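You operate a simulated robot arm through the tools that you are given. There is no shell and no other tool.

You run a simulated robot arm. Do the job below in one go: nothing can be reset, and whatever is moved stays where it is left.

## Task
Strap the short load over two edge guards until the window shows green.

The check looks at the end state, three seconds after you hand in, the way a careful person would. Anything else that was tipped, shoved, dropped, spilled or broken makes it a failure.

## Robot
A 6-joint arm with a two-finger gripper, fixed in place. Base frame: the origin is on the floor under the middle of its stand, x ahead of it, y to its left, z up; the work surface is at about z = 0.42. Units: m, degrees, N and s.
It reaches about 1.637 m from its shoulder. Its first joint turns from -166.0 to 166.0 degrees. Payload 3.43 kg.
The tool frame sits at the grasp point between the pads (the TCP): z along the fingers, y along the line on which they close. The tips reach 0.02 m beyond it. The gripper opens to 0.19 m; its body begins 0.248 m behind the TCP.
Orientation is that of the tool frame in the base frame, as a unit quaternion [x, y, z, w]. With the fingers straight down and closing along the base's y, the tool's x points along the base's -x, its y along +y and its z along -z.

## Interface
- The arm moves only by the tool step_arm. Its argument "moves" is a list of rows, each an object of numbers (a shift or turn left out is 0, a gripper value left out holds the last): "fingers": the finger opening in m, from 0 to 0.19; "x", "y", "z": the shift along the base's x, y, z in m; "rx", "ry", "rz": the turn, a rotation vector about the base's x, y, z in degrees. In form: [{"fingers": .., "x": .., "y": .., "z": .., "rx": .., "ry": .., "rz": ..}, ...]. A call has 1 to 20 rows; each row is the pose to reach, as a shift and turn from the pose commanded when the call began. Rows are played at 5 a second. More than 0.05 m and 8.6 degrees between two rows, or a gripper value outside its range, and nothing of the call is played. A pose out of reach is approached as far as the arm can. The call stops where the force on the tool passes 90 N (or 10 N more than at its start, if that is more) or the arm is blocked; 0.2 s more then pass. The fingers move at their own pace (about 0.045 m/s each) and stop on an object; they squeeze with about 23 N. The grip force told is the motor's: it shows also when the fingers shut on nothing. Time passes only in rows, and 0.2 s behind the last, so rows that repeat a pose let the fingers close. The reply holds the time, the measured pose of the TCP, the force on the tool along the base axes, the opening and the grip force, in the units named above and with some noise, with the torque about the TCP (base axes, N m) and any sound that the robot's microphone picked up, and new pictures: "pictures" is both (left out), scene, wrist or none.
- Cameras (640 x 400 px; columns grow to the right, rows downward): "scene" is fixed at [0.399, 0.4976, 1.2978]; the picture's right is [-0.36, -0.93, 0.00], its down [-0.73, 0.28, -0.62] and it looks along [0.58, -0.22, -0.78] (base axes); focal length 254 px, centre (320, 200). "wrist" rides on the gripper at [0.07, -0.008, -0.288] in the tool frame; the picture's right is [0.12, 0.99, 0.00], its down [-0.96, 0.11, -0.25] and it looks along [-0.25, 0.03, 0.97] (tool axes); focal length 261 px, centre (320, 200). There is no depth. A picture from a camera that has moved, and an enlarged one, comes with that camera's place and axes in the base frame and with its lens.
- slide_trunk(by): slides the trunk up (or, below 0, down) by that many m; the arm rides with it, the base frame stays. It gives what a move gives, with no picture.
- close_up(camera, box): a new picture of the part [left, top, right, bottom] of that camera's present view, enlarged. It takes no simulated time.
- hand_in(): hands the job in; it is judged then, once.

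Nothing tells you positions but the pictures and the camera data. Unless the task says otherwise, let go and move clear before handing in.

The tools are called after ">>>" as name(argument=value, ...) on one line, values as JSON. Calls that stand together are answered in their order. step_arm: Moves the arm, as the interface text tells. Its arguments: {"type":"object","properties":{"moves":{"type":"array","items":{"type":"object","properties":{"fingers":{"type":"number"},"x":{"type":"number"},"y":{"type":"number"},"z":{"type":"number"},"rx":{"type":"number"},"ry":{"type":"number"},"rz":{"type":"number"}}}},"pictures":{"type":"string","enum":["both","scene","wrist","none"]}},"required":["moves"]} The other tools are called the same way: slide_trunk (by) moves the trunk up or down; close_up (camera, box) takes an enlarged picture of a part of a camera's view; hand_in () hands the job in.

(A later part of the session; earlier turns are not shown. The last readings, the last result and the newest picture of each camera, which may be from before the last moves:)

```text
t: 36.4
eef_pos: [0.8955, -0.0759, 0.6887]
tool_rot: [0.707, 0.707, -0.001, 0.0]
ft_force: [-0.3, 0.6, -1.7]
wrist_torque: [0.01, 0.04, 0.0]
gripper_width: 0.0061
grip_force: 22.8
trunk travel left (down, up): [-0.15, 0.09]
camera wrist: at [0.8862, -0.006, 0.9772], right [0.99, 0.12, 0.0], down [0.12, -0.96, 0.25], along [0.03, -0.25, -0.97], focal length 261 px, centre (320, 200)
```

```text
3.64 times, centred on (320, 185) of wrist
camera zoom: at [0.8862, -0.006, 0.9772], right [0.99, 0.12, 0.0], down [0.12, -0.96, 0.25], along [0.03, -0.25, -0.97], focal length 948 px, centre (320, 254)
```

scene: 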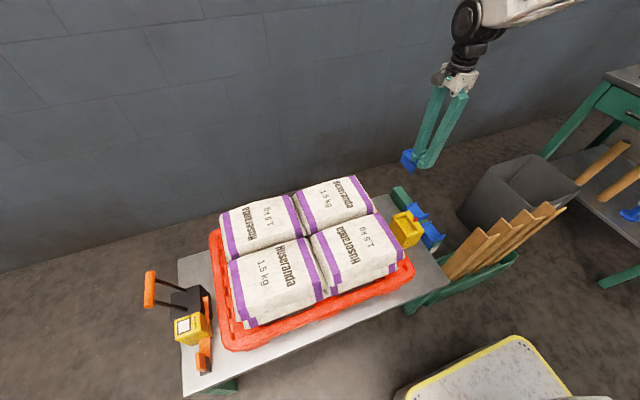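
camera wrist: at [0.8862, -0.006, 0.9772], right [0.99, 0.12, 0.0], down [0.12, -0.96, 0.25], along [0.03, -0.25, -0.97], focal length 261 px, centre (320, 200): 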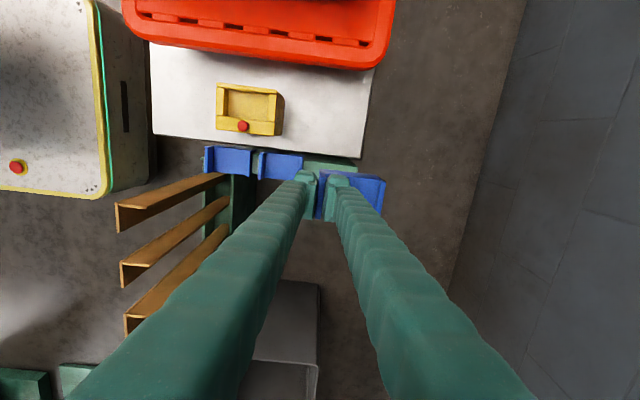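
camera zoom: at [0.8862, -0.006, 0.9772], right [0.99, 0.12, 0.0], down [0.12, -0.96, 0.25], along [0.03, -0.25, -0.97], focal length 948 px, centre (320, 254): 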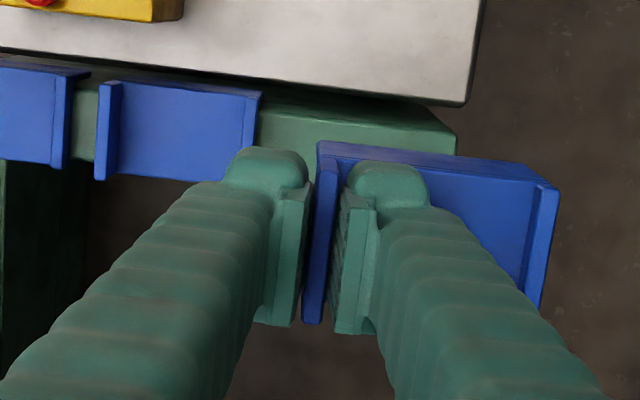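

Guard C is lifted and level in the grip. I'll raise it and carry it to above the left edge of the load (strap line x≈0.762), keeping its flange on the +y side.

>>> step_arm(moves=[{"z": 0.045}, {"z": 0.09}, {"z": 0.135}, {"z": 0.165}, {"z": 0.165, "x": -0.0122, "y": 0.0465}, {"z": 0.165, "x": -0.0243, "y": 0.093}, {"z": 0.165, "x": -0.0365, "y": 0.1395}, {"z": 0.165, "x": -0.0486, "y": 0.186}, {"z": 0.165, "x": -0.0608, "y": 0.2325}, {"z": 0.165, "x": -0.0729, "y": 0.279}, {"z": 0.165, "x": -0.0851, "y": 0.3255}, {"z": 0.165, "x": -0.0972, "y": 0.372}, {"z": 0.165, "x": -0.1094, "y": 0.4185}, {"z": 0.165, "x": -0.1216, "y": 0.465}, {"z": 0.165, "x": -0.1337, "y": 0.5115}, {"z": 0.165, "x": -0.1459, "y": 0.558}, {"z": 0.165, "x": -0.158, "y": 0.6045}, {"z": 0.165, "x": -0.17, "y": 0.651}], pictures="both")

>>> close_up(camera="wrist", box=[200, 80, 440, 260])

>>> close_up(camera="scene", box=[140, 160, 340, 320])

```text
t: 40.2
eef_pos: [0.7254, 0.5742, 0.8545]
tool_rot: [0.707, 0.707, 0.0, -0.001]
ft_force: [0.0, -0.9, 0.4]
wrist_torque: [0.13, 0.08, 0.02]
gripper_width: 0.0058
grip_force: 23.1
trunk travel left (down, up): [-0.15, 0.09]
camera wrist: at [0.7164, 0.6444, 1.1442], right [0.99, 0.12, 0.0], down [0.11, -0.96, 0.25], along [0.03, -0.25, -0.97], focal length 261 px, centre (320, 200)
```

scene: 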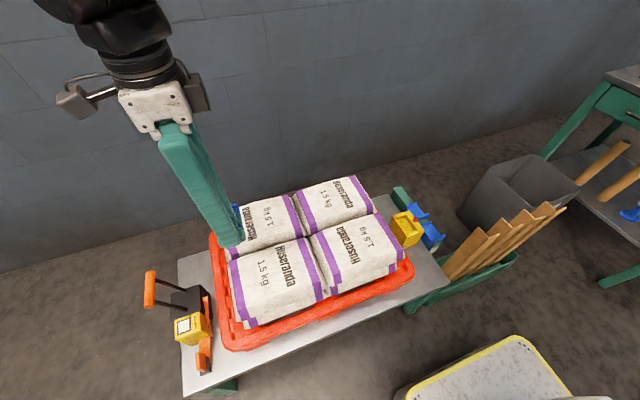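
wrist: 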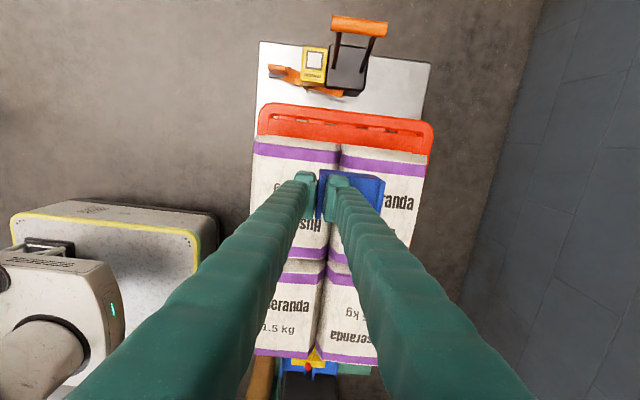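

```text
2.22 times, centred on (320, 170) of wrist
camera zoom: at [0.7164, 0.6444, 1.1442], right [0.99, 0.12, 0.0], down [0.11, -0.96, 0.25], along [0.03, -0.25, -0.97], focal length 579 px, centre (320, 267)
```

zoom: 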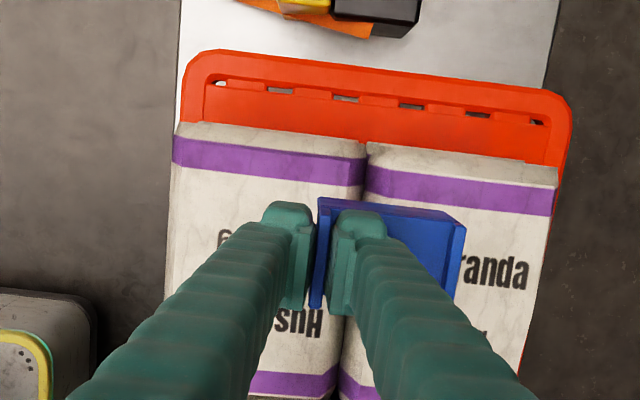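

```text
2.50 times, centred on (240, 240) of scene
camera zoom: at [0.399, 0.4976, 1.2978], right [-0.36, -0.93, 0.0], down [-0.73, 0.28, -0.62], along [0.58, -0.22, -0.78], focal length 636 px, centre (520, 100)
```

zoom: 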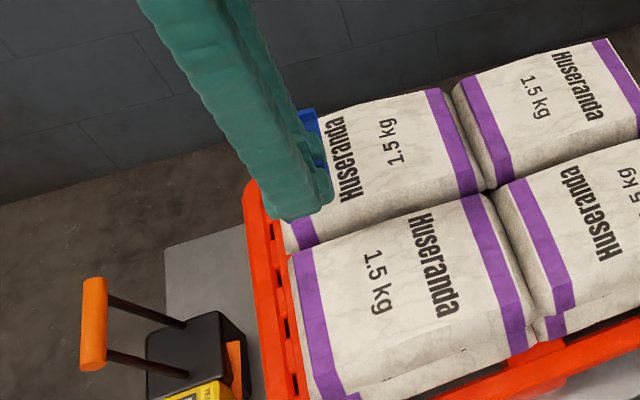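

The overhead view shows the left sack ends: top edge at y≈0.617, bulging to about 0.628, with the row gap at x≈0.755. I'll shift +0.033 in y so the flange clears the bulge, then lower to just above the top.

>>> step_arm(moves=[{"y": 0.033}, {"y": 0.033, "z": -0.045}, {"y": 0.033, "z": -0.085}], pictures="both")

>>> close_up(camera="wrist", box=[240, 100, 440, 240])

>>> close_up(camera="scene", box=[190, 180, 290, 270])

```text
t: 41.0
eef_pos: [0.7264, 0.6068, 0.7692]
tool_rot: [0.707, 0.707, 0.0, 0.0]
ft_force: [0.4, -0.3, 0.4]
wrist_torque: [0.02, -0.08, -0.02]
gripper_width: 0.0059
grip_force: 22.6
trunk travel left (down, up): [-0.15, 0.09]
camera wrist: at [0.7163, 0.6774, 1.0585], right [0.99, 0.12, 0.0], down [0.11, -0.96, 0.25], along [0.03, -0.25, -0.97], focal length 261 px, centre (320, 200)
```

scene: 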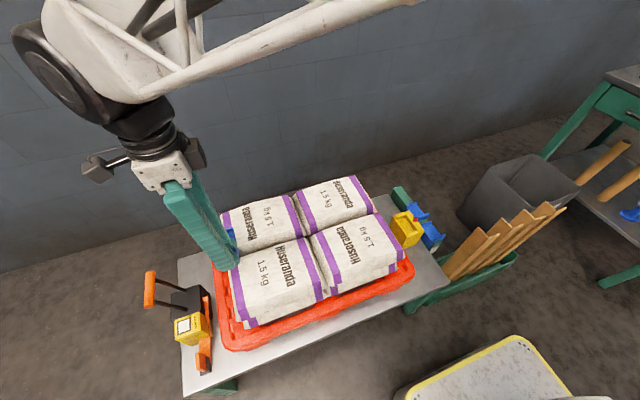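
wrist: 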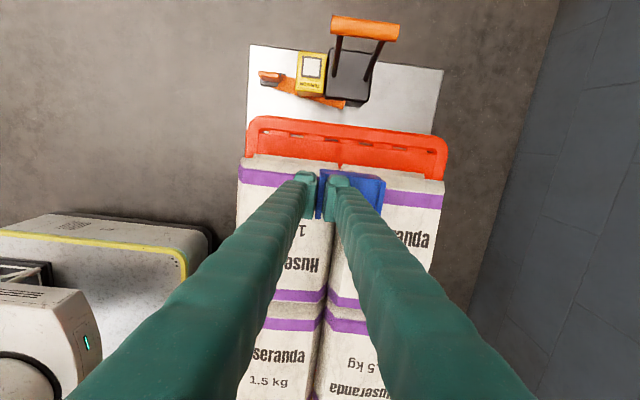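

```text
2.86 times, centred on (340, 170) of wrist
camera zoom: at [0.7163, 0.6774, 1.0585], right [0.99, 0.12, 0.0], down [0.11, -0.96, 0.25], along [0.03, -0.25, -0.97], focal length 745 px, centre (263, 286)
```

zoom: 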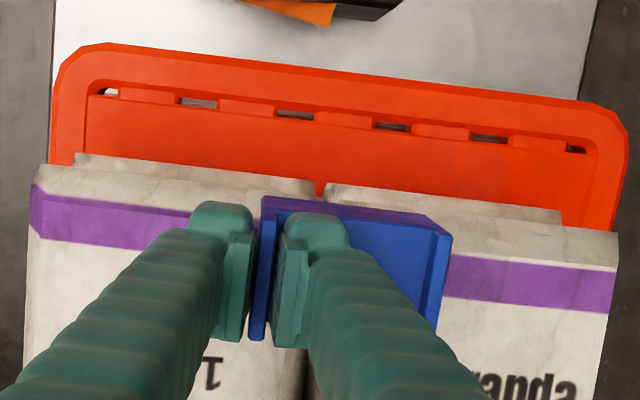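

```text
4.44 times, centred on (240, 225) of scene
camera zoom: at [0.399, 0.4976, 1.2978], right [-0.36, -0.93, 0.0], down [-0.73, 0.28, -0.62], along [0.58, -0.22, -0.78], focal length 1131 px, centre (676, 89)
```

zoom: 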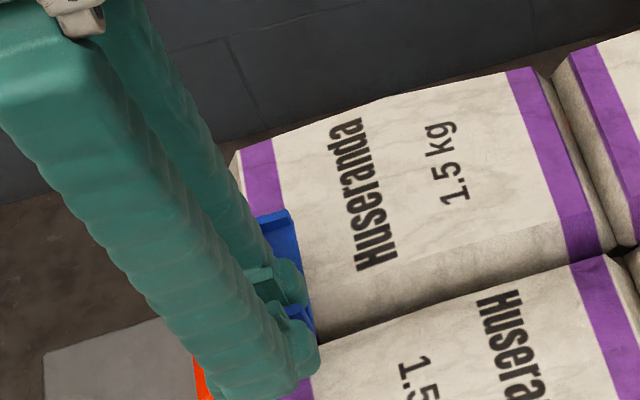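

>>> step_arm(moves=[{"y": 0.003, "z": -0.01}, {"y": 0.003, "z": -0.02}, {"y": 0.003, "z": -0.028}], pictures="none")

>>> close_up(camera="wrist", box=[240, 100, 440, 240])

>>> close_up(camera="scene", box=[200, 190, 270, 270])

```text
t: 41.6
eef_pos: [0.7256, 0.6121, 0.7528]
tool_rot: [0.706, 0.709, 0.003, 0.001]
ft_force: [0.3, -0.4, -1.7]
wrist_torque: [-0.09, -0.02, 0.01]
gripper_width: 0.0059
grip_force: 23.5
trunk travel left (down, up): [-0.15, 0.09]
stopped in row 3: the force on the tool passed its limit at 103 N (the readings are from after the stop); the commanded pose is now the measured one
```

```text
2.86 times, centred on (340, 170) of wrist
camera zoom: at [0.7153, 0.6824, 1.0428], right [0.99, 0.12, 0.01], down [0.12, -0.96, 0.25], along [0.04, -0.24, -0.97], focal length 745 px, centre (263, 286)
```

zoom: 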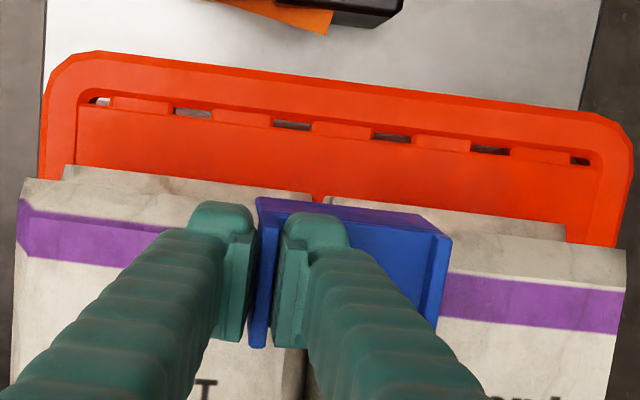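

```text
5.00 times, centred on (235, 230) of scene
camera zoom: at [0.399, 0.4976, 1.2978], right [-0.36, -0.93, 0.0], down [-0.73, 0.28, -0.62], along [0.58, -0.22, -0.78], focal length 1272 px, centre (745, 50)
```

zoom: 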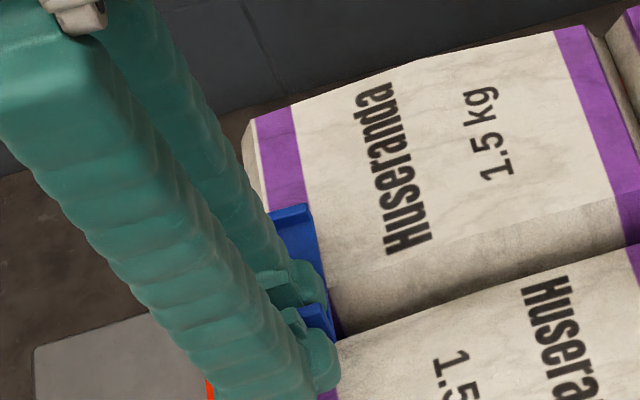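

The tool hit at TCP z≈0.753, higher than I expected, so the flange probably landed on the sack's shoulder. I'll lift off and inspect the sack's end shape.

>>> step_arm(moves=[{"z": 0.01}, {"z": 0.05}, {"z": 0.09}], pictures="both")

>>> close_up(camera="wrist", box=[220, 100, 460, 260])

>>> close_up(camera="scene", box=[180, 200, 300, 340])

```text
t: 42.5
eef_pos: [0.7291, 0.6106, 0.8458]
tool_rot: [0.707, 0.707, 0.004, 0.001]
ft_force: [-0.3, 0.4, -0.1]
wrist_torque: [-0.02, 0.01, -0.01]
gripper_width: 0.0063
grip_force: 22.7
trunk travel left (down, up): [-0.15, 0.09]
camera wrist: at [0.7165, 0.6806, 1.1359], right [0.99, 0.12, 0.01], down [0.11, -0.96, 0.24], along [0.04, -0.24, -0.97], focal length 261 px, centre (320, 200)
```

scene: 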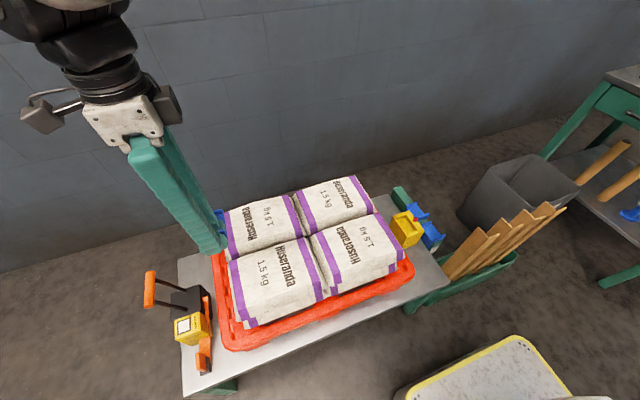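
wrist: 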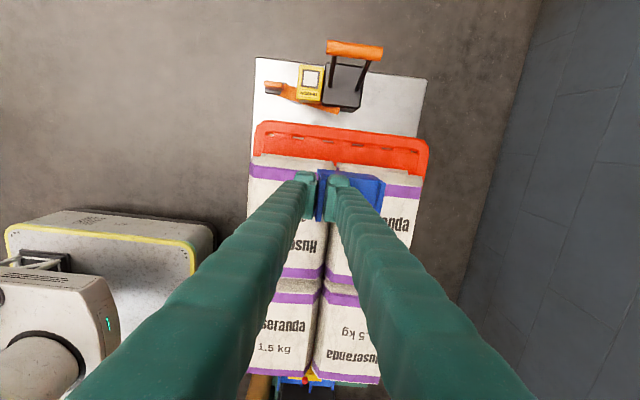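

```text
2.50 times, centred on (340, 180) of wrist
camera zoom: at [0.7165, 0.6806, 1.1359], right [0.99, 0.12, 0.01], down [0.11, -0.96, 0.24], along [0.04, -0.24, -0.97], focal length 652 px, centre (270, 250)
```

zoom: 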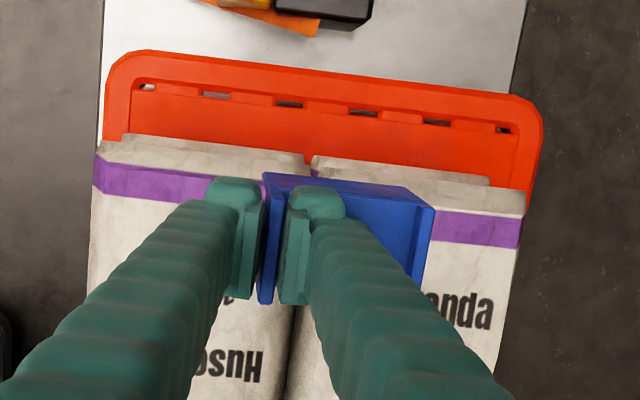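

```text
2.86 times, centred on (240, 270) of scene
camera zoom: at [0.399, 0.4976, 1.2978], right [-0.36, -0.93, 0.0], down [-0.73, 0.28, -0.62], along [0.58, -0.22, -0.78], focal length 727 px, centre (549, 0)
```

zoom: 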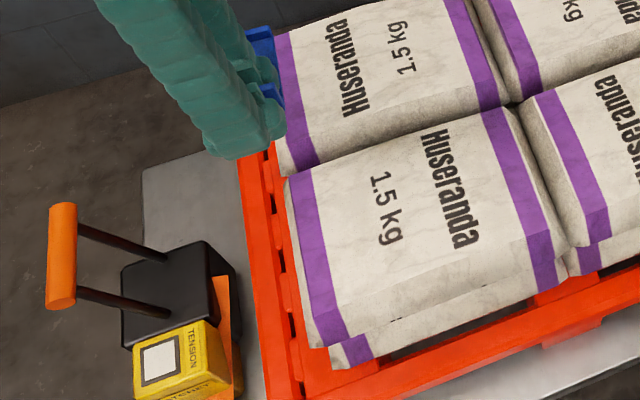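

>>> close_up(camera="wrist", box=[240, 140, 350, 200])

>>> close_up(camera="wrist", box=[320, 140, 430, 220])

>>> close_up(camera="scene", box=[205, 235, 255, 335])

```text
5.82 times, centred on (295, 170) of wrist
camera zoom: at [0.7165, 0.6806, 1.1359], right [0.99, 0.12, 0.01], down [0.11, -0.96, 0.24], along [0.04, -0.24, -0.97], focal length 1516 px, centre (466, 374)
```

zoom: 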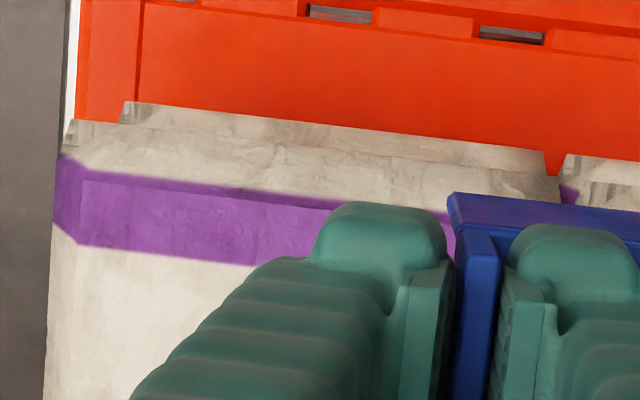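

```text
5.00 times, centred on (375, 180) of wrist
camera zoom: at [0.7165, 0.6806, 1.1359], right [0.99, 0.12, 0.01], down [0.11, -0.96, 0.24], along [0.04, -0.24, -0.97], focal length 1303 px, centre (45, 300)
```

zoom: 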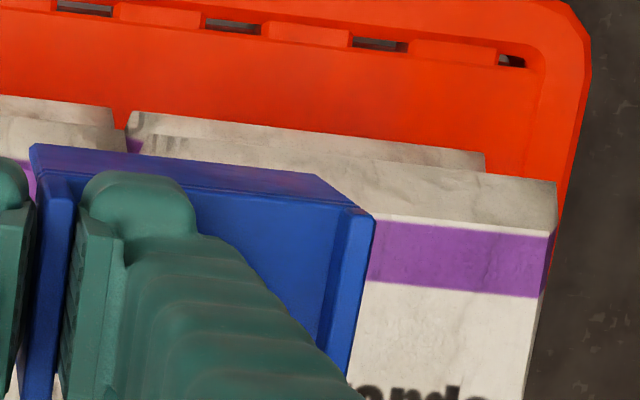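

```text
4.00 times, centred on (230, 285) of scene
camera zoom: at [0.399, 0.4976, 1.2978], right [-0.36, -0.93, 0.0], down [-0.73, 0.28, -0.62], along [0.58, -0.22, -0.78], focal length 1018 px, centre (680, -140)
```

zoom: 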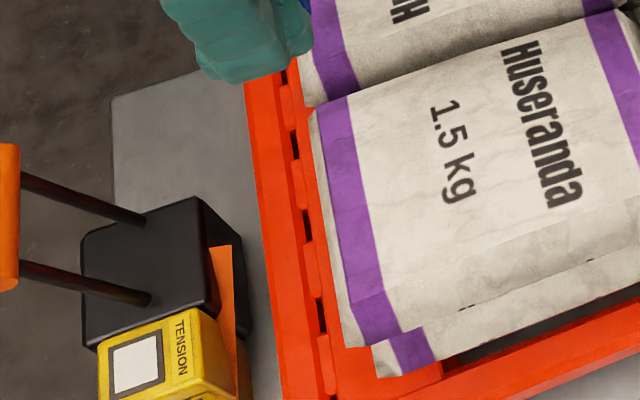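

The sack top edge near the gap is about z 0.675, y≈0.617, and the end bulges to y≈0.63–0.64 lower down, so the flange hit the shoulder. I'll shift outward in y and lower gently in small steps.

>>> step_arm(moves=[{"x": -0.002, "y": 0.006, "rx": -0.12, "ry": 0.2}, {"x": -0.004, "y": 0.0135, "rx": -0.24, "ry": 0.4}, {"x": -0.004, "y": 0.0135, "z": -0.04, "rx": -0.24, "ry": 0.4}, {"x": -0.004, "y": 0.0135, "z": -0.075, "rx": -0.24, "ry": 0.4}], pictures="wrist")

>>> close_up(camera="wrist", box=[260, 130, 420, 230])

```text
t: 43.5
eef_pos: [0.722, 0.6248, 0.7715]
tool_rot: [0.707, 0.707, 0.001, 0.0]
ft_force: [0.2, 0.1, 0.2]
wrist_torque: [0.06, -0.03, 0.03]
gripper_width: 0.0061
grip_force: 23.3
trunk travel left (down, up): [-0.15, 0.09]
camera wrist: at [0.7131, 0.6949, 1.0605], right [0.99, 0.12, 0.0], down [0.11, -0.96, 0.25], along [0.03, -0.24, -0.97], focal length 261 px, centre (320, 200)
```

wrist: 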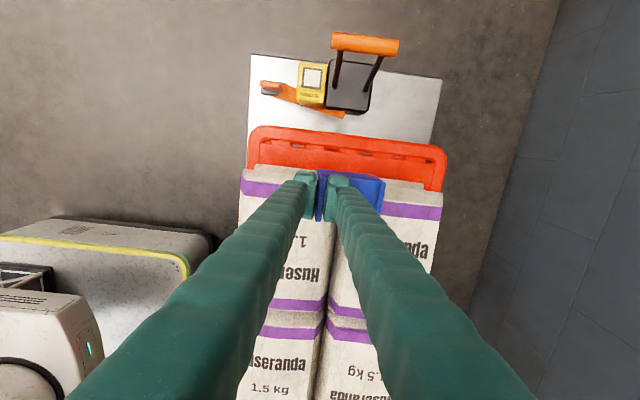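

```text
4.00 times, centred on (340, 180) of wrist
camera zoom: at [0.7131, 0.6949, 1.0605], right [0.99, 0.12, 0.0], down [0.11, -0.96, 0.25], along [0.03, -0.24, -0.97], focal length 1043 px, centre (240, 280)
```

zoom: 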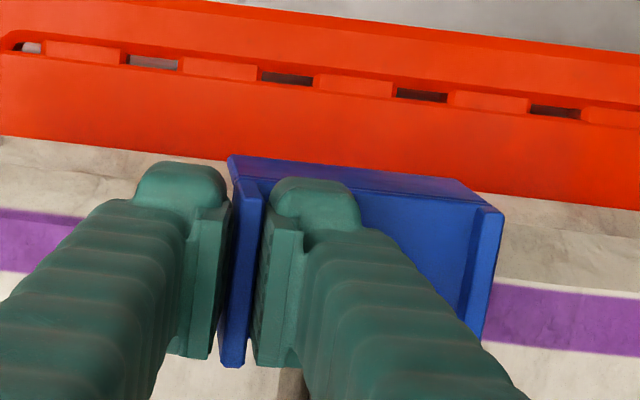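

>>> step_arm(moves=[{"x": 0.003, "z": -0.006}, {"x": 0.003, "z": -0.012}, {"x": 0.003, "z": -0.018}], pictures="none")

```text
t: 44.2
eef_pos: [0.7267, 0.6241, 0.7536]
tool_rot: [0.707, 0.707, 0.0, -0.001]
ft_force: [0.0, -0.1, -0.8]
wrist_torque: [-0.03, -0.05, 0.01]
gripper_width: 0.0063
grip_force: 22.9
trunk travel left (down, up): [-0.15, 0.09]
```

>>> step_arm(moves=[{"z": -0.004}, {"z": -0.008}], pictures="none")

```text
t: 44.9
eef_pos: [0.7259, 0.6249, 0.7444]
tool_rot: [0.707, 0.707, 0.0, 0.0]
ft_force: [0.1, -0.5, -0.9]
wrist_torque: [0.02, 0.0, -0.02]
gripper_width: 0.006
grip_force: 23.4
trunk travel left (down, up): [-0.15, 0.09]
```

The flange now clears the shoulder. I'll continue down in small steps.

>>> step_arm(moves=[{"z": -0.004}, {"z": -0.008}], pictures="none")

>>> close_up(camera="wrist", box=[260, 130, 420, 230])

>>> close_up(camera="scene", box=[205, 200, 275, 270])

```text
t: 45.5
eef_pos: [0.7257, 0.625, 0.7366]
tool_rot: [0.707, 0.707, -0.001, 0.001]
ft_force: [-0.6, 0.0, -0.6]
wrist_torque: [-0.02, 0.04, 0.0]
gripper_width: 0.006
grip_force: 23.4
trunk travel left (down, up): [-0.15, 0.09]
```

```text
4.00 times, centred on (340, 180) of wrist
camera zoom: at [0.717, 0.6951, 1.0263], right [0.99, 0.12, 0.0], down [0.12, -0.96, 0.25], along [0.03, -0.25, -0.97], focal length 1043 px, centre (240, 280)
```

zoom: 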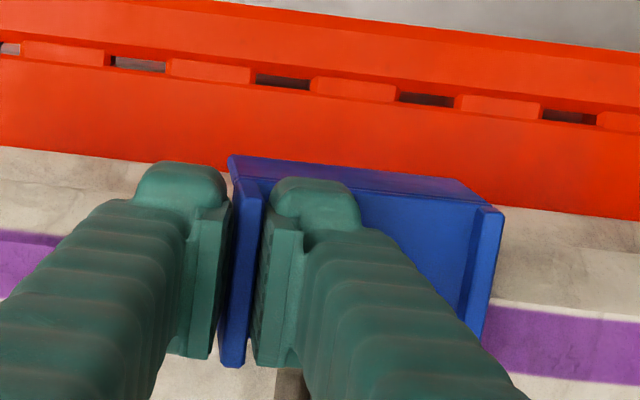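

```text
5.71 times, centred on (240, 235) of scene
camera zoom: at [0.399, 0.4976, 1.2978], right [-0.36, -0.93, 0.0], down [-0.73, 0.28, -0.62], along [0.58, -0.22, -0.78], focal length 1454 px, centre (777, 0)
```

zoom: 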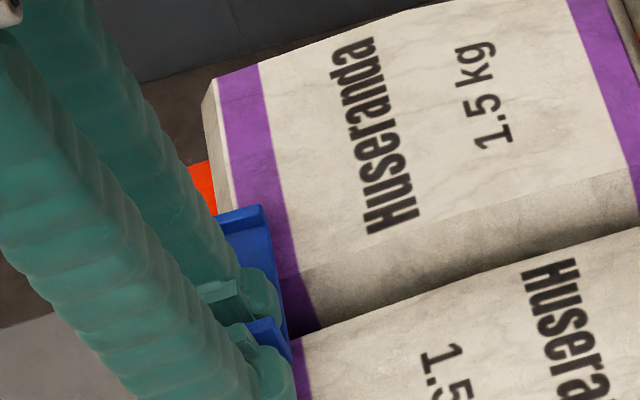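

>>> step_arm(moves=[{"z": -0.004}, {"z": -0.008}], pictures="none")

```text
t: 46.0
eef_pos: [0.7272, 0.6243, 0.73]
tool_rot: [0.708, 0.707, 0.0, 0.0]
ft_force: [0.1, -0.3, -0.3]
wrist_torque: [-0.02, -0.04, 0.0]
gripper_width: 0.0061
grip_force: 23.0
trunk travel left (down, up): [-0.15, 0.09]
```

>>> step_arm(moves=[{"z": -0.003}, {"z": -0.006}], pictures="none")

```text
t: 46.6
eef_pos: [0.7273, 0.6253, 0.7258]
tool_rot: [0.707, 0.708, 0.0, -0.001]
ft_force: [-1.3, -0.4, 8.8]
wrist_torque: [-0.24, -0.3, -0.06]
gripper_width: 0.0061
grip_force: 23.1
trunk travel left (down, up): [-0.15, 0.09]
```

Contact is light (8.8 N), with the plate's inner edge on the sack top. I'll ease up 2 mm and slide the guard inward until the flange touches the sack end.

>>> step_arm(moves=[{"z": 0.002}, {"z": 0.002, "y": -0.003}, {"z": 0.002, "y": -0.006}], pictures="none")

```text
t: 47.5
eef_pos: [0.7276, 0.6182, 0.726]
tool_rot: [0.707, 0.707, 0.0, 0.0]
ft_force: [-0.2, -0.9, 1.7]
wrist_torque: [-0.02, -0.09, -0.01]
gripper_width: 0.0058
grip_force: 23.1
trunk travel left (down, up): [-0.15, 0.09]
```

>>> step_arm(moves=[{"y": -0.002}, {"y": -0.004}], pictures="none")

```text
t: 48.0
eef_pos: [0.7262, 0.6147, 0.7254]
tool_rot: [0.707, 0.707, -0.001, 0.0]
ft_force: [-0.7, 0.3, -0.2]
wrist_torque: [-0.06, -0.02, 0.01]
gripper_width: 0.0059
grip_force: 22.8
trunk travel left (down, up): [-0.15, 0.09]
```

>>> step_arm(moves=[{"y": -0.002}, {"y": -0.004}], pictures="none")

```text
t: 48.6
eef_pos: [0.7258, 0.6113, 0.7251]
tool_rot: [0.707, 0.707, 0.0, 0.0]
ft_force: [1.7, 1.9, 0.3]
wrist_torque: [0.01, -0.05, 0.03]
gripper_width: 0.0059
grip_force: 23.0
trunk travel left (down, up): [-0.15, 0.09]
```

>>> step_arm(moves=[{"y": -0.0015}, {"y": -0.003}], pictures="wrist")

>>> close_up(camera="wrist", box=[260, 130, 420, 230])

>>> close_up(camera="scene", box=[205, 200, 275, 270])

```text
t: 49.2
eef_pos: [0.7264, 0.6103, 0.725]
tool_rot: [0.706, 0.708, 0.001, -0.001]
ft_force: [4.6, 17.6, 1.6]
wrist_torque: [0.48, -0.06, 0.09]
gripper_width: 0.006
grip_force: 23.1
trunk travel left (down, up): [-0.15, 0.09]
camera wrist: at [0.7159, 0.6802, 1.0151], right [0.99, 0.12, 0.0], down [0.12, -0.96, 0.25], along [0.03, -0.24, -0.97], focal length 261 px, centre (320, 200)
```

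wrist: 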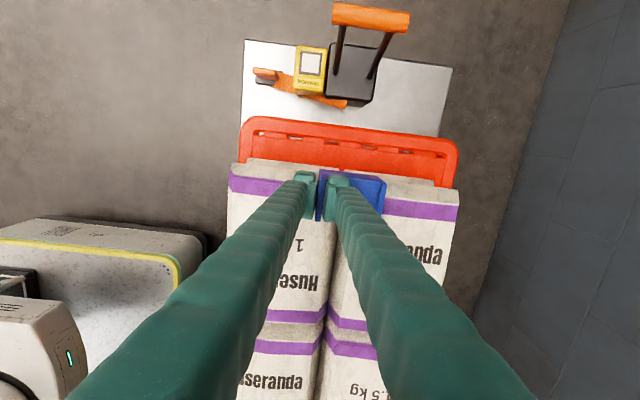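

```text
4.00 times, centred on (340, 180) of wrist
camera zoom: at [0.7159, 0.6802, 1.0151], right [0.99, 0.12, 0.0], down [0.12, -0.96, 0.25], along [0.03, -0.24, -0.97], focal length 1043 px, centre (240, 280)
```

zoom: 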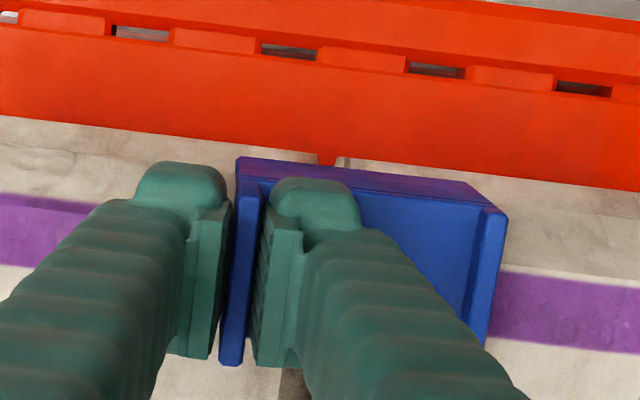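

```text
5.71 times, centred on (240, 235) of scene
camera zoom: at [0.399, 0.4976, 1.2978], right [-0.36, -0.93, 0.0], down [-0.73, 0.28, -0.62], along [0.58, -0.22, -0.78], focal length 1454 px, centre (777, 0)
```

zoom: 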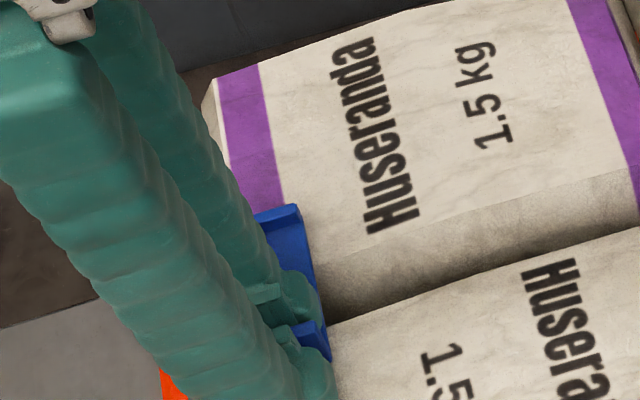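

The flange is against the sack end (17.6 N) and the plate sits on top. I'll relieve the side force a little and open the fingers.

>>> step_arm(moves=[{"y": 0.0015}, {"y": 0.002, "z": -0.001}, {"y": 0.002, "z": -0.001, "fingers": 0.012}, {"y": 0.002, "z": -0.001, "fingers": 0.025}, {"y": 0.002, "z": -0.001, "fingers": 0.03}], pictures="wrist")

>>> close_up(camera="wrist", box=[260, 130, 420, 230])

>>> close_up(camera="scene", box=[205, 200, 275, 270])

```text
t: 50.5
eef_pos: [0.7253, 0.6091, 0.7246]
tool_rot: [0.707, 0.707, 0.0, 0.0]
ft_force: [-2.1, -1.4, 3.8]
wrist_torque: [-0.03, -0.08, -0.02]
gripper_width: 0.0291
grip_force: 0.2
trunk travel left (down, up): [-0.15, 0.09]
camera wrist: at [0.7164, 0.6805, 1.0138], right [0.99, 0.12, 0.0], down [0.12, -0.96, 0.25], along [0.03, -0.25, -0.97], focal length 261 px, centre (320, 200)
```

wrist: 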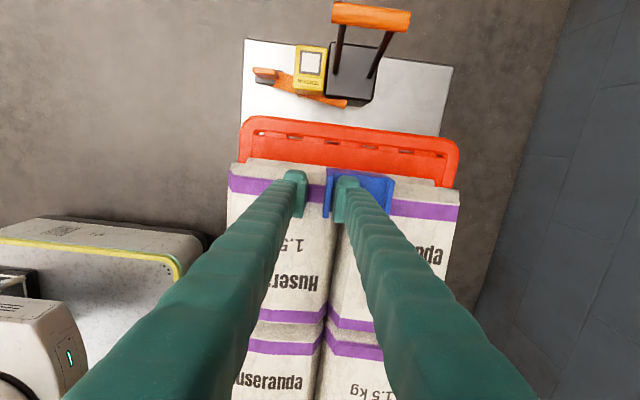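

```text
4.00 times, centred on (340, 180) of wrist
camera zoom: at [0.7164, 0.6805, 1.0138], right [0.99, 0.12, 0.0], down [0.12, -0.96, 0.25], along [0.03, -0.25, -0.97], focal length 1043 px, centre (240, 280)
```

zoom: 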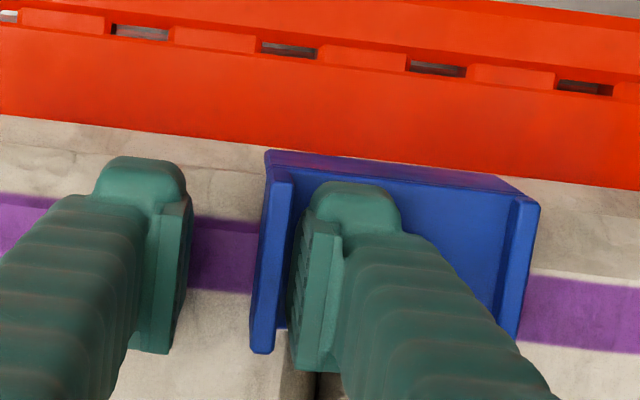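

```text
5.71 times, centred on (240, 235) of scene
camera zoom: at [0.399, 0.4976, 1.2978], right [-0.36, -0.93, 0.0], down [-0.73, 0.28, -0.62], along [0.58, -0.22, -0.78], focal length 1454 px, centre (777, 0)
```

zoom: 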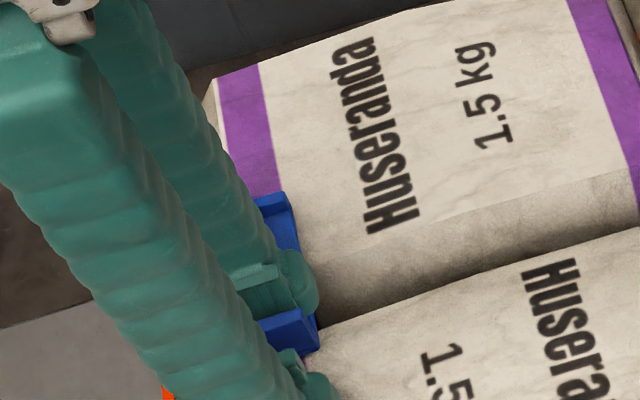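

The guard was dragged about 8 mm in +x as the fingers opened, so its centre is at about 0.770 against the strap line at 0.760. I'll nudge it back by pushing the tall lip gently in −x.

>>> step_arm(moves=[{"z": 0.003}, {"z": 0.003, "x": -0.005}, {"z": 0.003, "x": -0.009}, {"z": 0.003, "x": -0.0125}], pictures="wrist")

>>> close_up(camera="wrist", box=[260, 130, 420, 230])

```text
t: 51.5
eef_pos: [0.7142, 0.6103, 0.7279]
tool_rot: [0.707, 0.707, 0.0, 0.0]
ft_force: [0.2, 0.4, -0.7]
wrist_torque: [0.01, 0.02, -0.02]
gripper_width: 0.03
grip_force: 0.0
trunk travel left (down, up): [-0.15, 0.09]
camera wrist: at [0.7046, 0.6803, 1.0164], right [0.99, 0.12, 0.0], down [0.12, -0.96, 0.25], along [0.03, -0.25, -0.97], focal length 261 px, centre (320, 200)
```

wrist: 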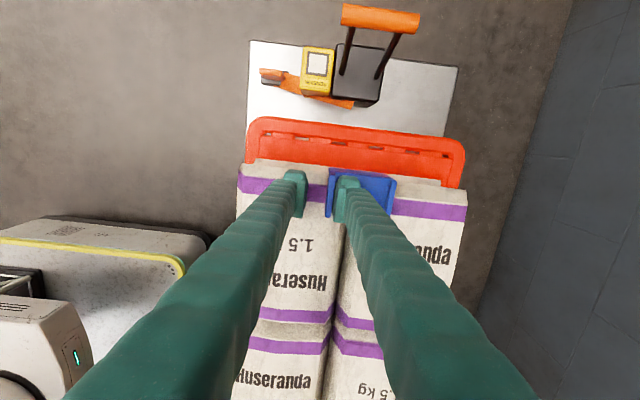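

```text
4.00 times, centred on (340, 180) of wrist
camera zoom: at [0.7046, 0.6803, 1.0164], right [0.99, 0.12, 0.0], down [0.12, -0.96, 0.25], along [0.03, -0.25, -0.97], focal length 1043 px, centre (240, 280)
```

zoom: 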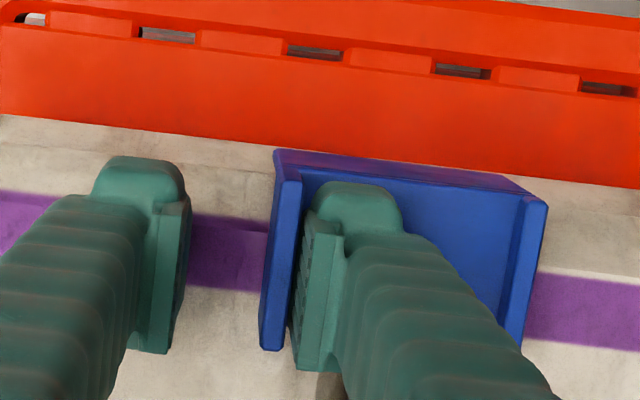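

The guard is now centred at x≈0.761. I'll lift clear and look at it.

>>> step_arm(moves=[{"x": 0.002, "z": 0.005}, {"x": 0.003, "z": 0.03}, {"x": 0.003, "z": 0.08}, {"x": 0.003, "z": 0.12}], pictures="both")

>>> close_up(camera="wrist", box=[240, 110, 440, 250])

>>> close_up(camera="scene", box=[205, 200, 275, 270])

```text
t: 52.5
eef_pos: [0.7174, 0.6093, 0.8475]
tool_rot: [0.707, 0.707, 0.0, 0.001]
ft_force: [0.2, 0.4, 0.1]
wrist_torque: [-0.07, 0.07, 0.02]
gripper_width: 0.03
grip_force: 0.2
trunk travel left (down, up): [-0.15, 0.09]
camera wrist: at [0.7082, 0.6805, 1.1369], right [0.99, 0.12, 0.0], down [0.12, -0.96, 0.25], along [0.03, -0.25, -0.97], focal length 261 px, centre (320, 200)
```

scene: 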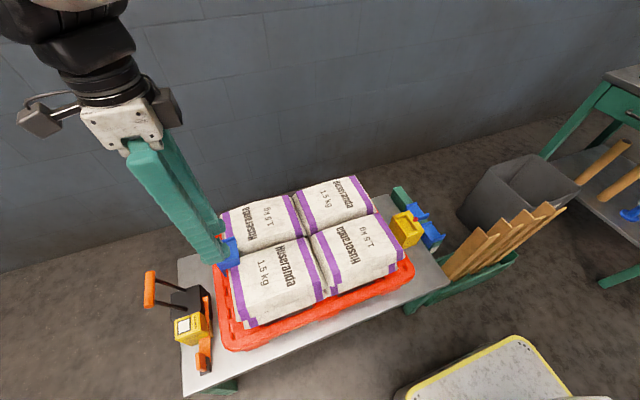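
wrist: 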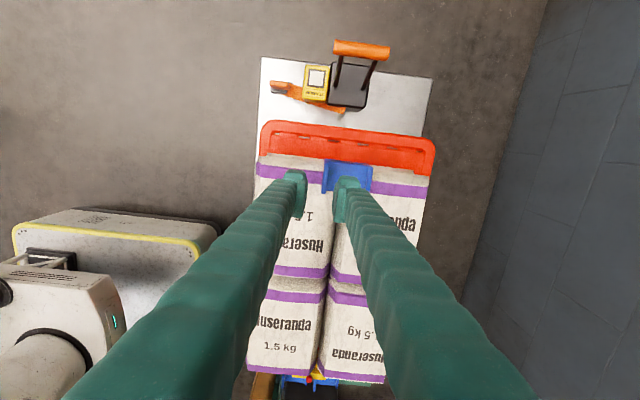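

```text
2.86 times, centred on (340, 180) of wrist
camera zoom: at [0.7082, 0.6805, 1.1369], right [0.99, 0.12, 0.0], down [0.12, -0.96, 0.25], along [0.03, -0.25, -0.97], focal length 745 px, centre (263, 257)
```

zoom: 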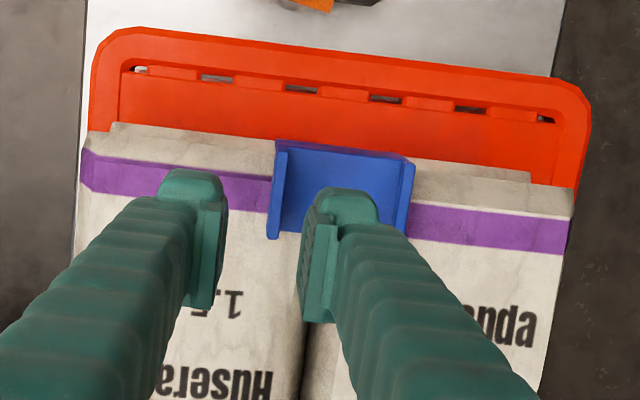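

```text
5.71 times, centred on (240, 235) of scene
camera zoom: at [0.399, 0.4976, 1.2978], right [-0.36, -0.93, 0.0], down [-0.73, 0.28, -0.62], along [0.58, -0.22, -0.78], focal length 1454 px, centre (777, 0)
```

zoom: 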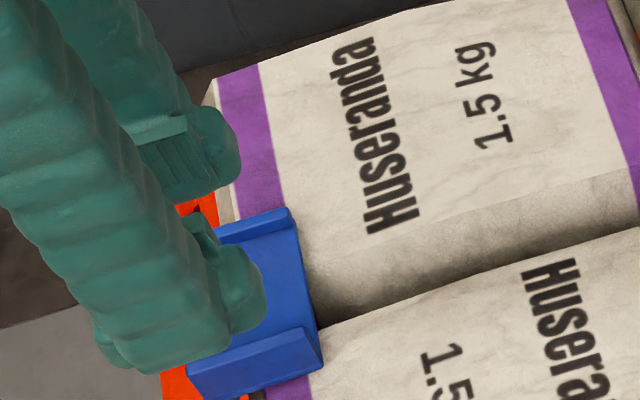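

The first guard sits well on the left edge, straddling the strap line. I'll go back for guard B (tall lip at x≈0.784, y≈−0.077).

>>> step_arm(moves=[{"x": 0.0044, "y": -0.0457}, {"x": 0.0088, "y": -0.0914}, {"x": 0.0132, "y": -0.1371}, {"x": 0.0176, "y": -0.1828}, {"x": 0.022, "y": -0.2285}, {"x": 0.0264, "y": -0.2742}, {"x": 0.0308, "y": -0.3199}, {"x": 0.0352, "y": -0.3656}, {"x": 0.0396, "y": -0.4113}, {"x": 0.044, "y": -0.457}, {"x": 0.0484, "y": -0.5027}, {"x": 0.0528, "y": -0.5484}, {"x": 0.0572, "y": -0.5941}, {"x": 0.0616, "y": -0.6398}, {"x": 0.0666, "y": -0.6863}, {"x": 0.0666, "y": -0.6863, "z": -0.05}, {"x": 0.0666, "y": -0.6863, "z": -0.1}, {"x": 0.0666, "y": -0.6863, "z": -0.15}, {"x": 0.0666, "y": -0.6863, "z": -0.2}, {"x": 0.0666, "y": -0.6863, "z": -0.25}], pictures="both")

>>> close_up(camera="wrist", box=[240, 110, 400, 230])

```text
t: 56.6
eef_pos: [0.7823, -0.077, 0.5986]
tool_rot: [0.707, 0.707, 0.001, 0.0]
ft_force: [-0.5, 0.0, 1.2]
wrist_torque: [-0.01, -0.15, -0.01]
gripper_width: 0.0297
grip_force: 0.1
trunk travel left (down, up): [-0.15, 0.09]
camera wrist: at [0.7727, -0.0064, 0.8872], right [0.99, 0.12, 0.0], down [0.11, -0.96, 0.25], along [0.03, -0.25, -0.97], focal length 261 px, centre (320, 200)
```

scene: 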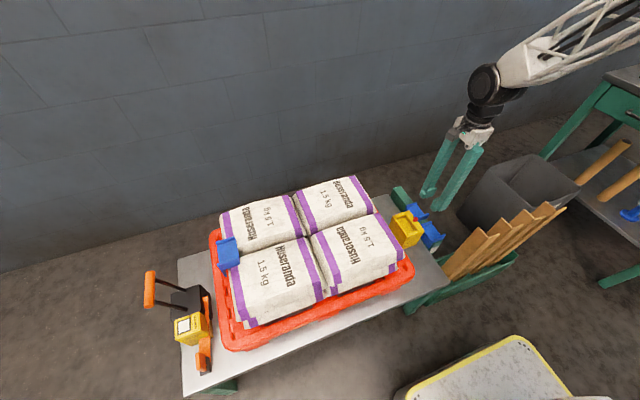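
wrist: 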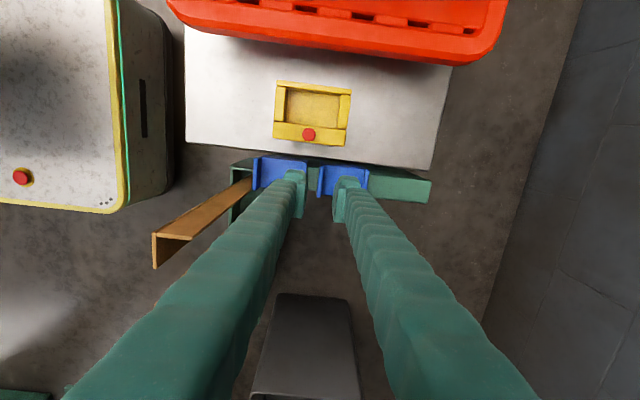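

```text
3.33 times, centred on (320, 170) of wrist
camera zoom: at [0.7727, -0.0064, 0.8872], right [0.99, 0.12, 0.0], down [0.11, -0.96, 0.25], along [0.03, -0.25, -0.97], focal length 869 px, centre (320, 300)
```

zoom: 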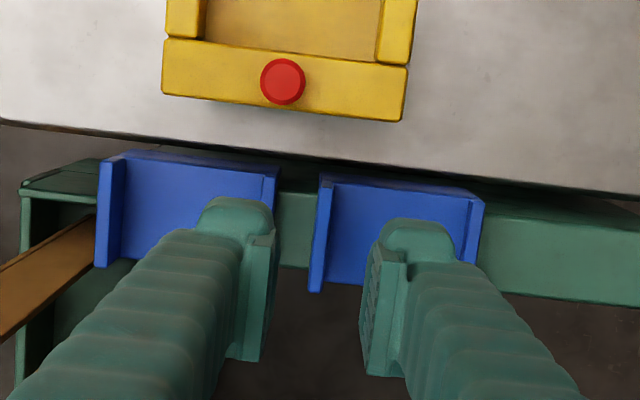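

>>> step_arm(moves=[{"fingers": 0.016, "z": -0.02}, {"z": -0.06}, {"z": -0.09}, {"z": -0.096}], pictures="wrist")

>>> close_up(camera="wrist", box=[260, 130, 380, 230])

>>> close_up(camera="scene", box=[395, 180, 445, 240])

```text
t: 57.6
eef_pos: [0.7823, -0.0769, 0.5]
tool_rot: [0.707, 0.707, 0.0, 0.0]
ft_force: [0.3, 0.2, -0.5]
wrist_torque: [-0.02, -0.01, 0.02]
gripper_width: 0.0159
grip_force: 0.1
trunk travel left (down, up): [-0.15, 0.09]
camera wrist: at [0.7733, -0.0063, 0.791], right [0.99, 0.12, 0.0], down [0.12, -0.96, 0.25], along [0.03, -0.24, -0.97], focal length 261 px, centre (320, 200)
```

wrist: 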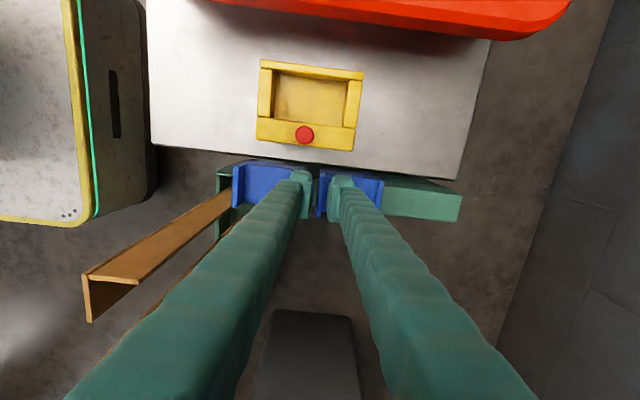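

```text
4.00 times, centred on (320, 180) of wrist
camera zoom: at [0.7733, -0.0063, 0.791], right [0.99, 0.12, 0.0], down [0.12, -0.96, 0.25], along [0.03, -0.24, -0.97], focal length 1043 px, centre (320, 280)
```

zoom: 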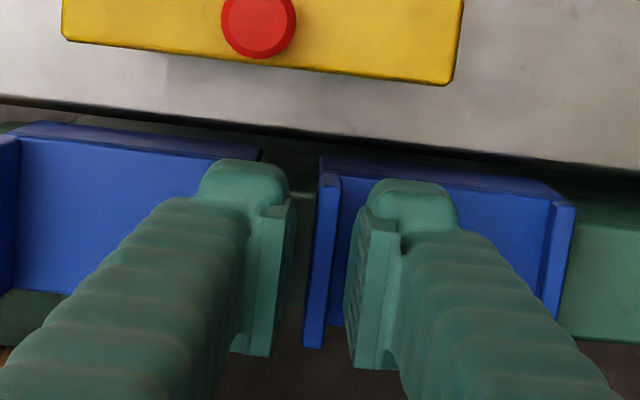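

```text
6.67 times, centred on (420, 210) of scene
camera zoom: at [0.399, 0.4976, 1.2978], right [-0.36, -0.93, 0.0], down [-0.73, 0.28, -0.62], along [0.58, -0.22, -0.78], focal length 1696 px, centre (-347, 133)
```

zoom: 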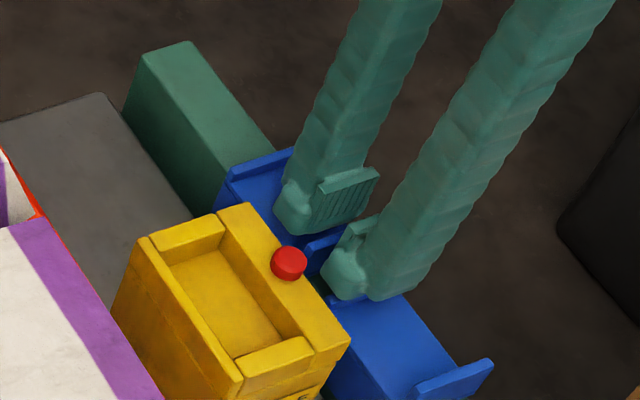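

>>> step_arm(moves=[{"z": -0.003}, {"z": -0.006}], pictures="none")

```text
t: 58.2
eef_pos: [0.7832, -0.0762, 0.4962]
tool_rot: [0.707, 0.707, 0.0, 0.0]
ft_force: [-0.1, 0.2, 1.2]
wrist_torque: [-0.02, 0.01, -0.02]
gripper_width: 0.0161
grip_force: 0.1
trunk travel left (down, up): [-0.15, 0.09]
```

>>> step_arm(moves=[{"z": -0.003}, {"z": -0.006}], pictures="none")

>>> close_up(camera="scene", box=[395, 180, 445, 240])

```text
t: 58.9
eef_pos: [0.7823, -0.0764, 0.4886]
tool_rot: [0.707, 0.707, 0.0, 0.001]
ft_force: [-0.5, 0.1, 0.3]
wrist_torque: [-0.02, -0.02, 0.01]
gripper_width: 0.0157
grip_force: 0.1
trunk travel left (down, up): [-0.15, 0.09]
```

```text
6.67 times, centred on (420, 210) of scene
camera zoom: at [0.399, 0.4976, 1.2978], right [-0.36, -0.93, 0.0], down [-0.73, 0.28, -0.62], along [0.58, -0.22, -0.78], focal length 1696 px, centre (-347, 133)
```

zoom: 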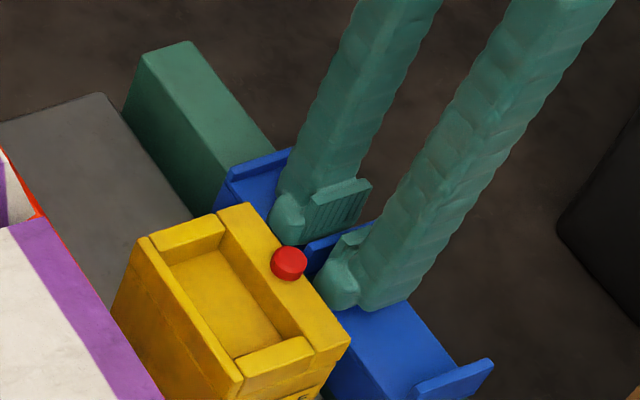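

No contact on the way down, so I'll close on the tall lip of guard B.

>>> step_arm(moves=[{"fingers": 0.0}, {"fingers": 0.0}, {"fingers": 0.0}, {"fingers": 0.0}, {"z": 0.01}, {"z": 0.03}, {"z": 0.06}, {"z": 0.1}, {"z": 0.15}], pictures="both")

>>> close_up(camera="wrist", box=[240, 130, 400, 240])

>>> close_up(camera="scene", box=[380, 140, 480, 240])

```text
t: 60.9
eef_pos: [0.7839, -0.0772, 0.6379]
tool_rot: [0.707, 0.708, 0.0, -0.002]
ft_force: [1.0, -0.1, -2.3]
wrist_torque: [0.02, 0.12, 0.02]
gripper_width: 0.0059
grip_force: 22.8
trunk travel left (down, up): [-0.15, 0.09]
camera wrist: at [0.7746, -0.0067, 0.9276], right [0.99, 0.12, 0.0], down [0.12, -0.96, 0.25], along [0.03, -0.24, -0.97], focal length 261 px, centre (320, 200)
```

scene: 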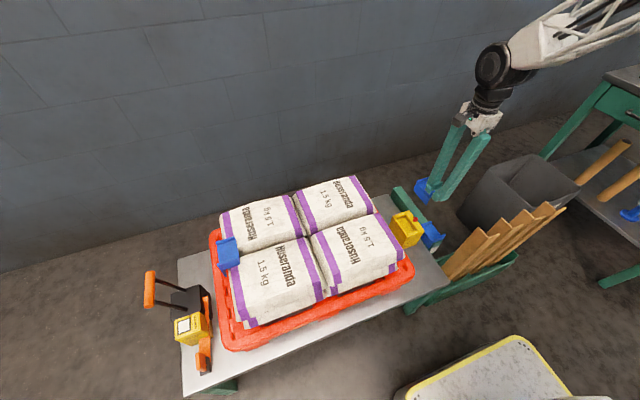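
wrist: 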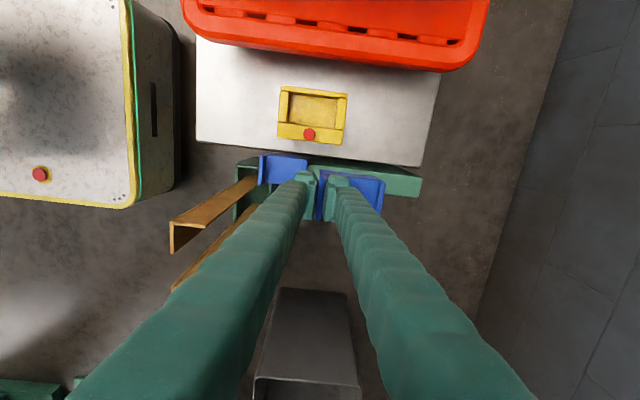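

```text
3.64 times, centred on (320, 185) of wrist
camera zoom: at [0.7746, -0.0067, 0.9276], right [0.99, 0.12, 0.0], down [0.12, -0.96, 0.25], along [0.03, -0.24, -0.97], focal length 948 px, centre (320, 254)
```

zoom: 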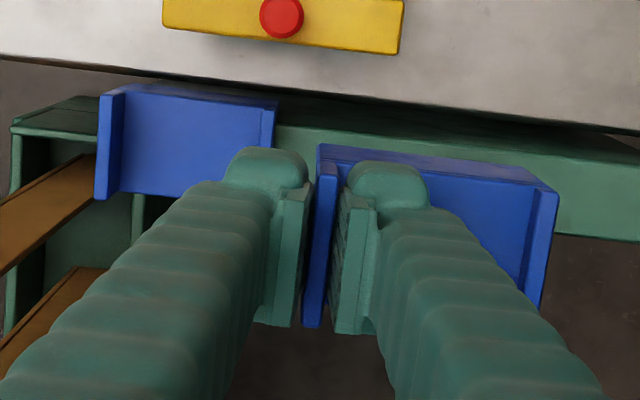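

```text
4.00 times, centred on (430, 190) of scene
camera zoom: at [0.399, 0.4976, 1.2978], right [-0.36, -0.93, 0.0], down [-0.73, 0.28, -0.62], along [0.58, -0.22, -0.78], focal length 1018 px, centre (-120, 240)
```

zoom: 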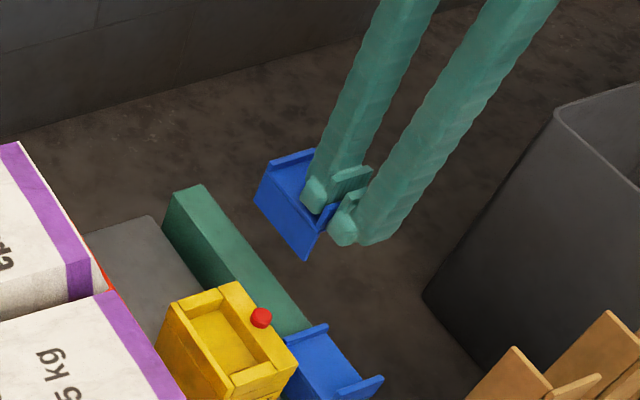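

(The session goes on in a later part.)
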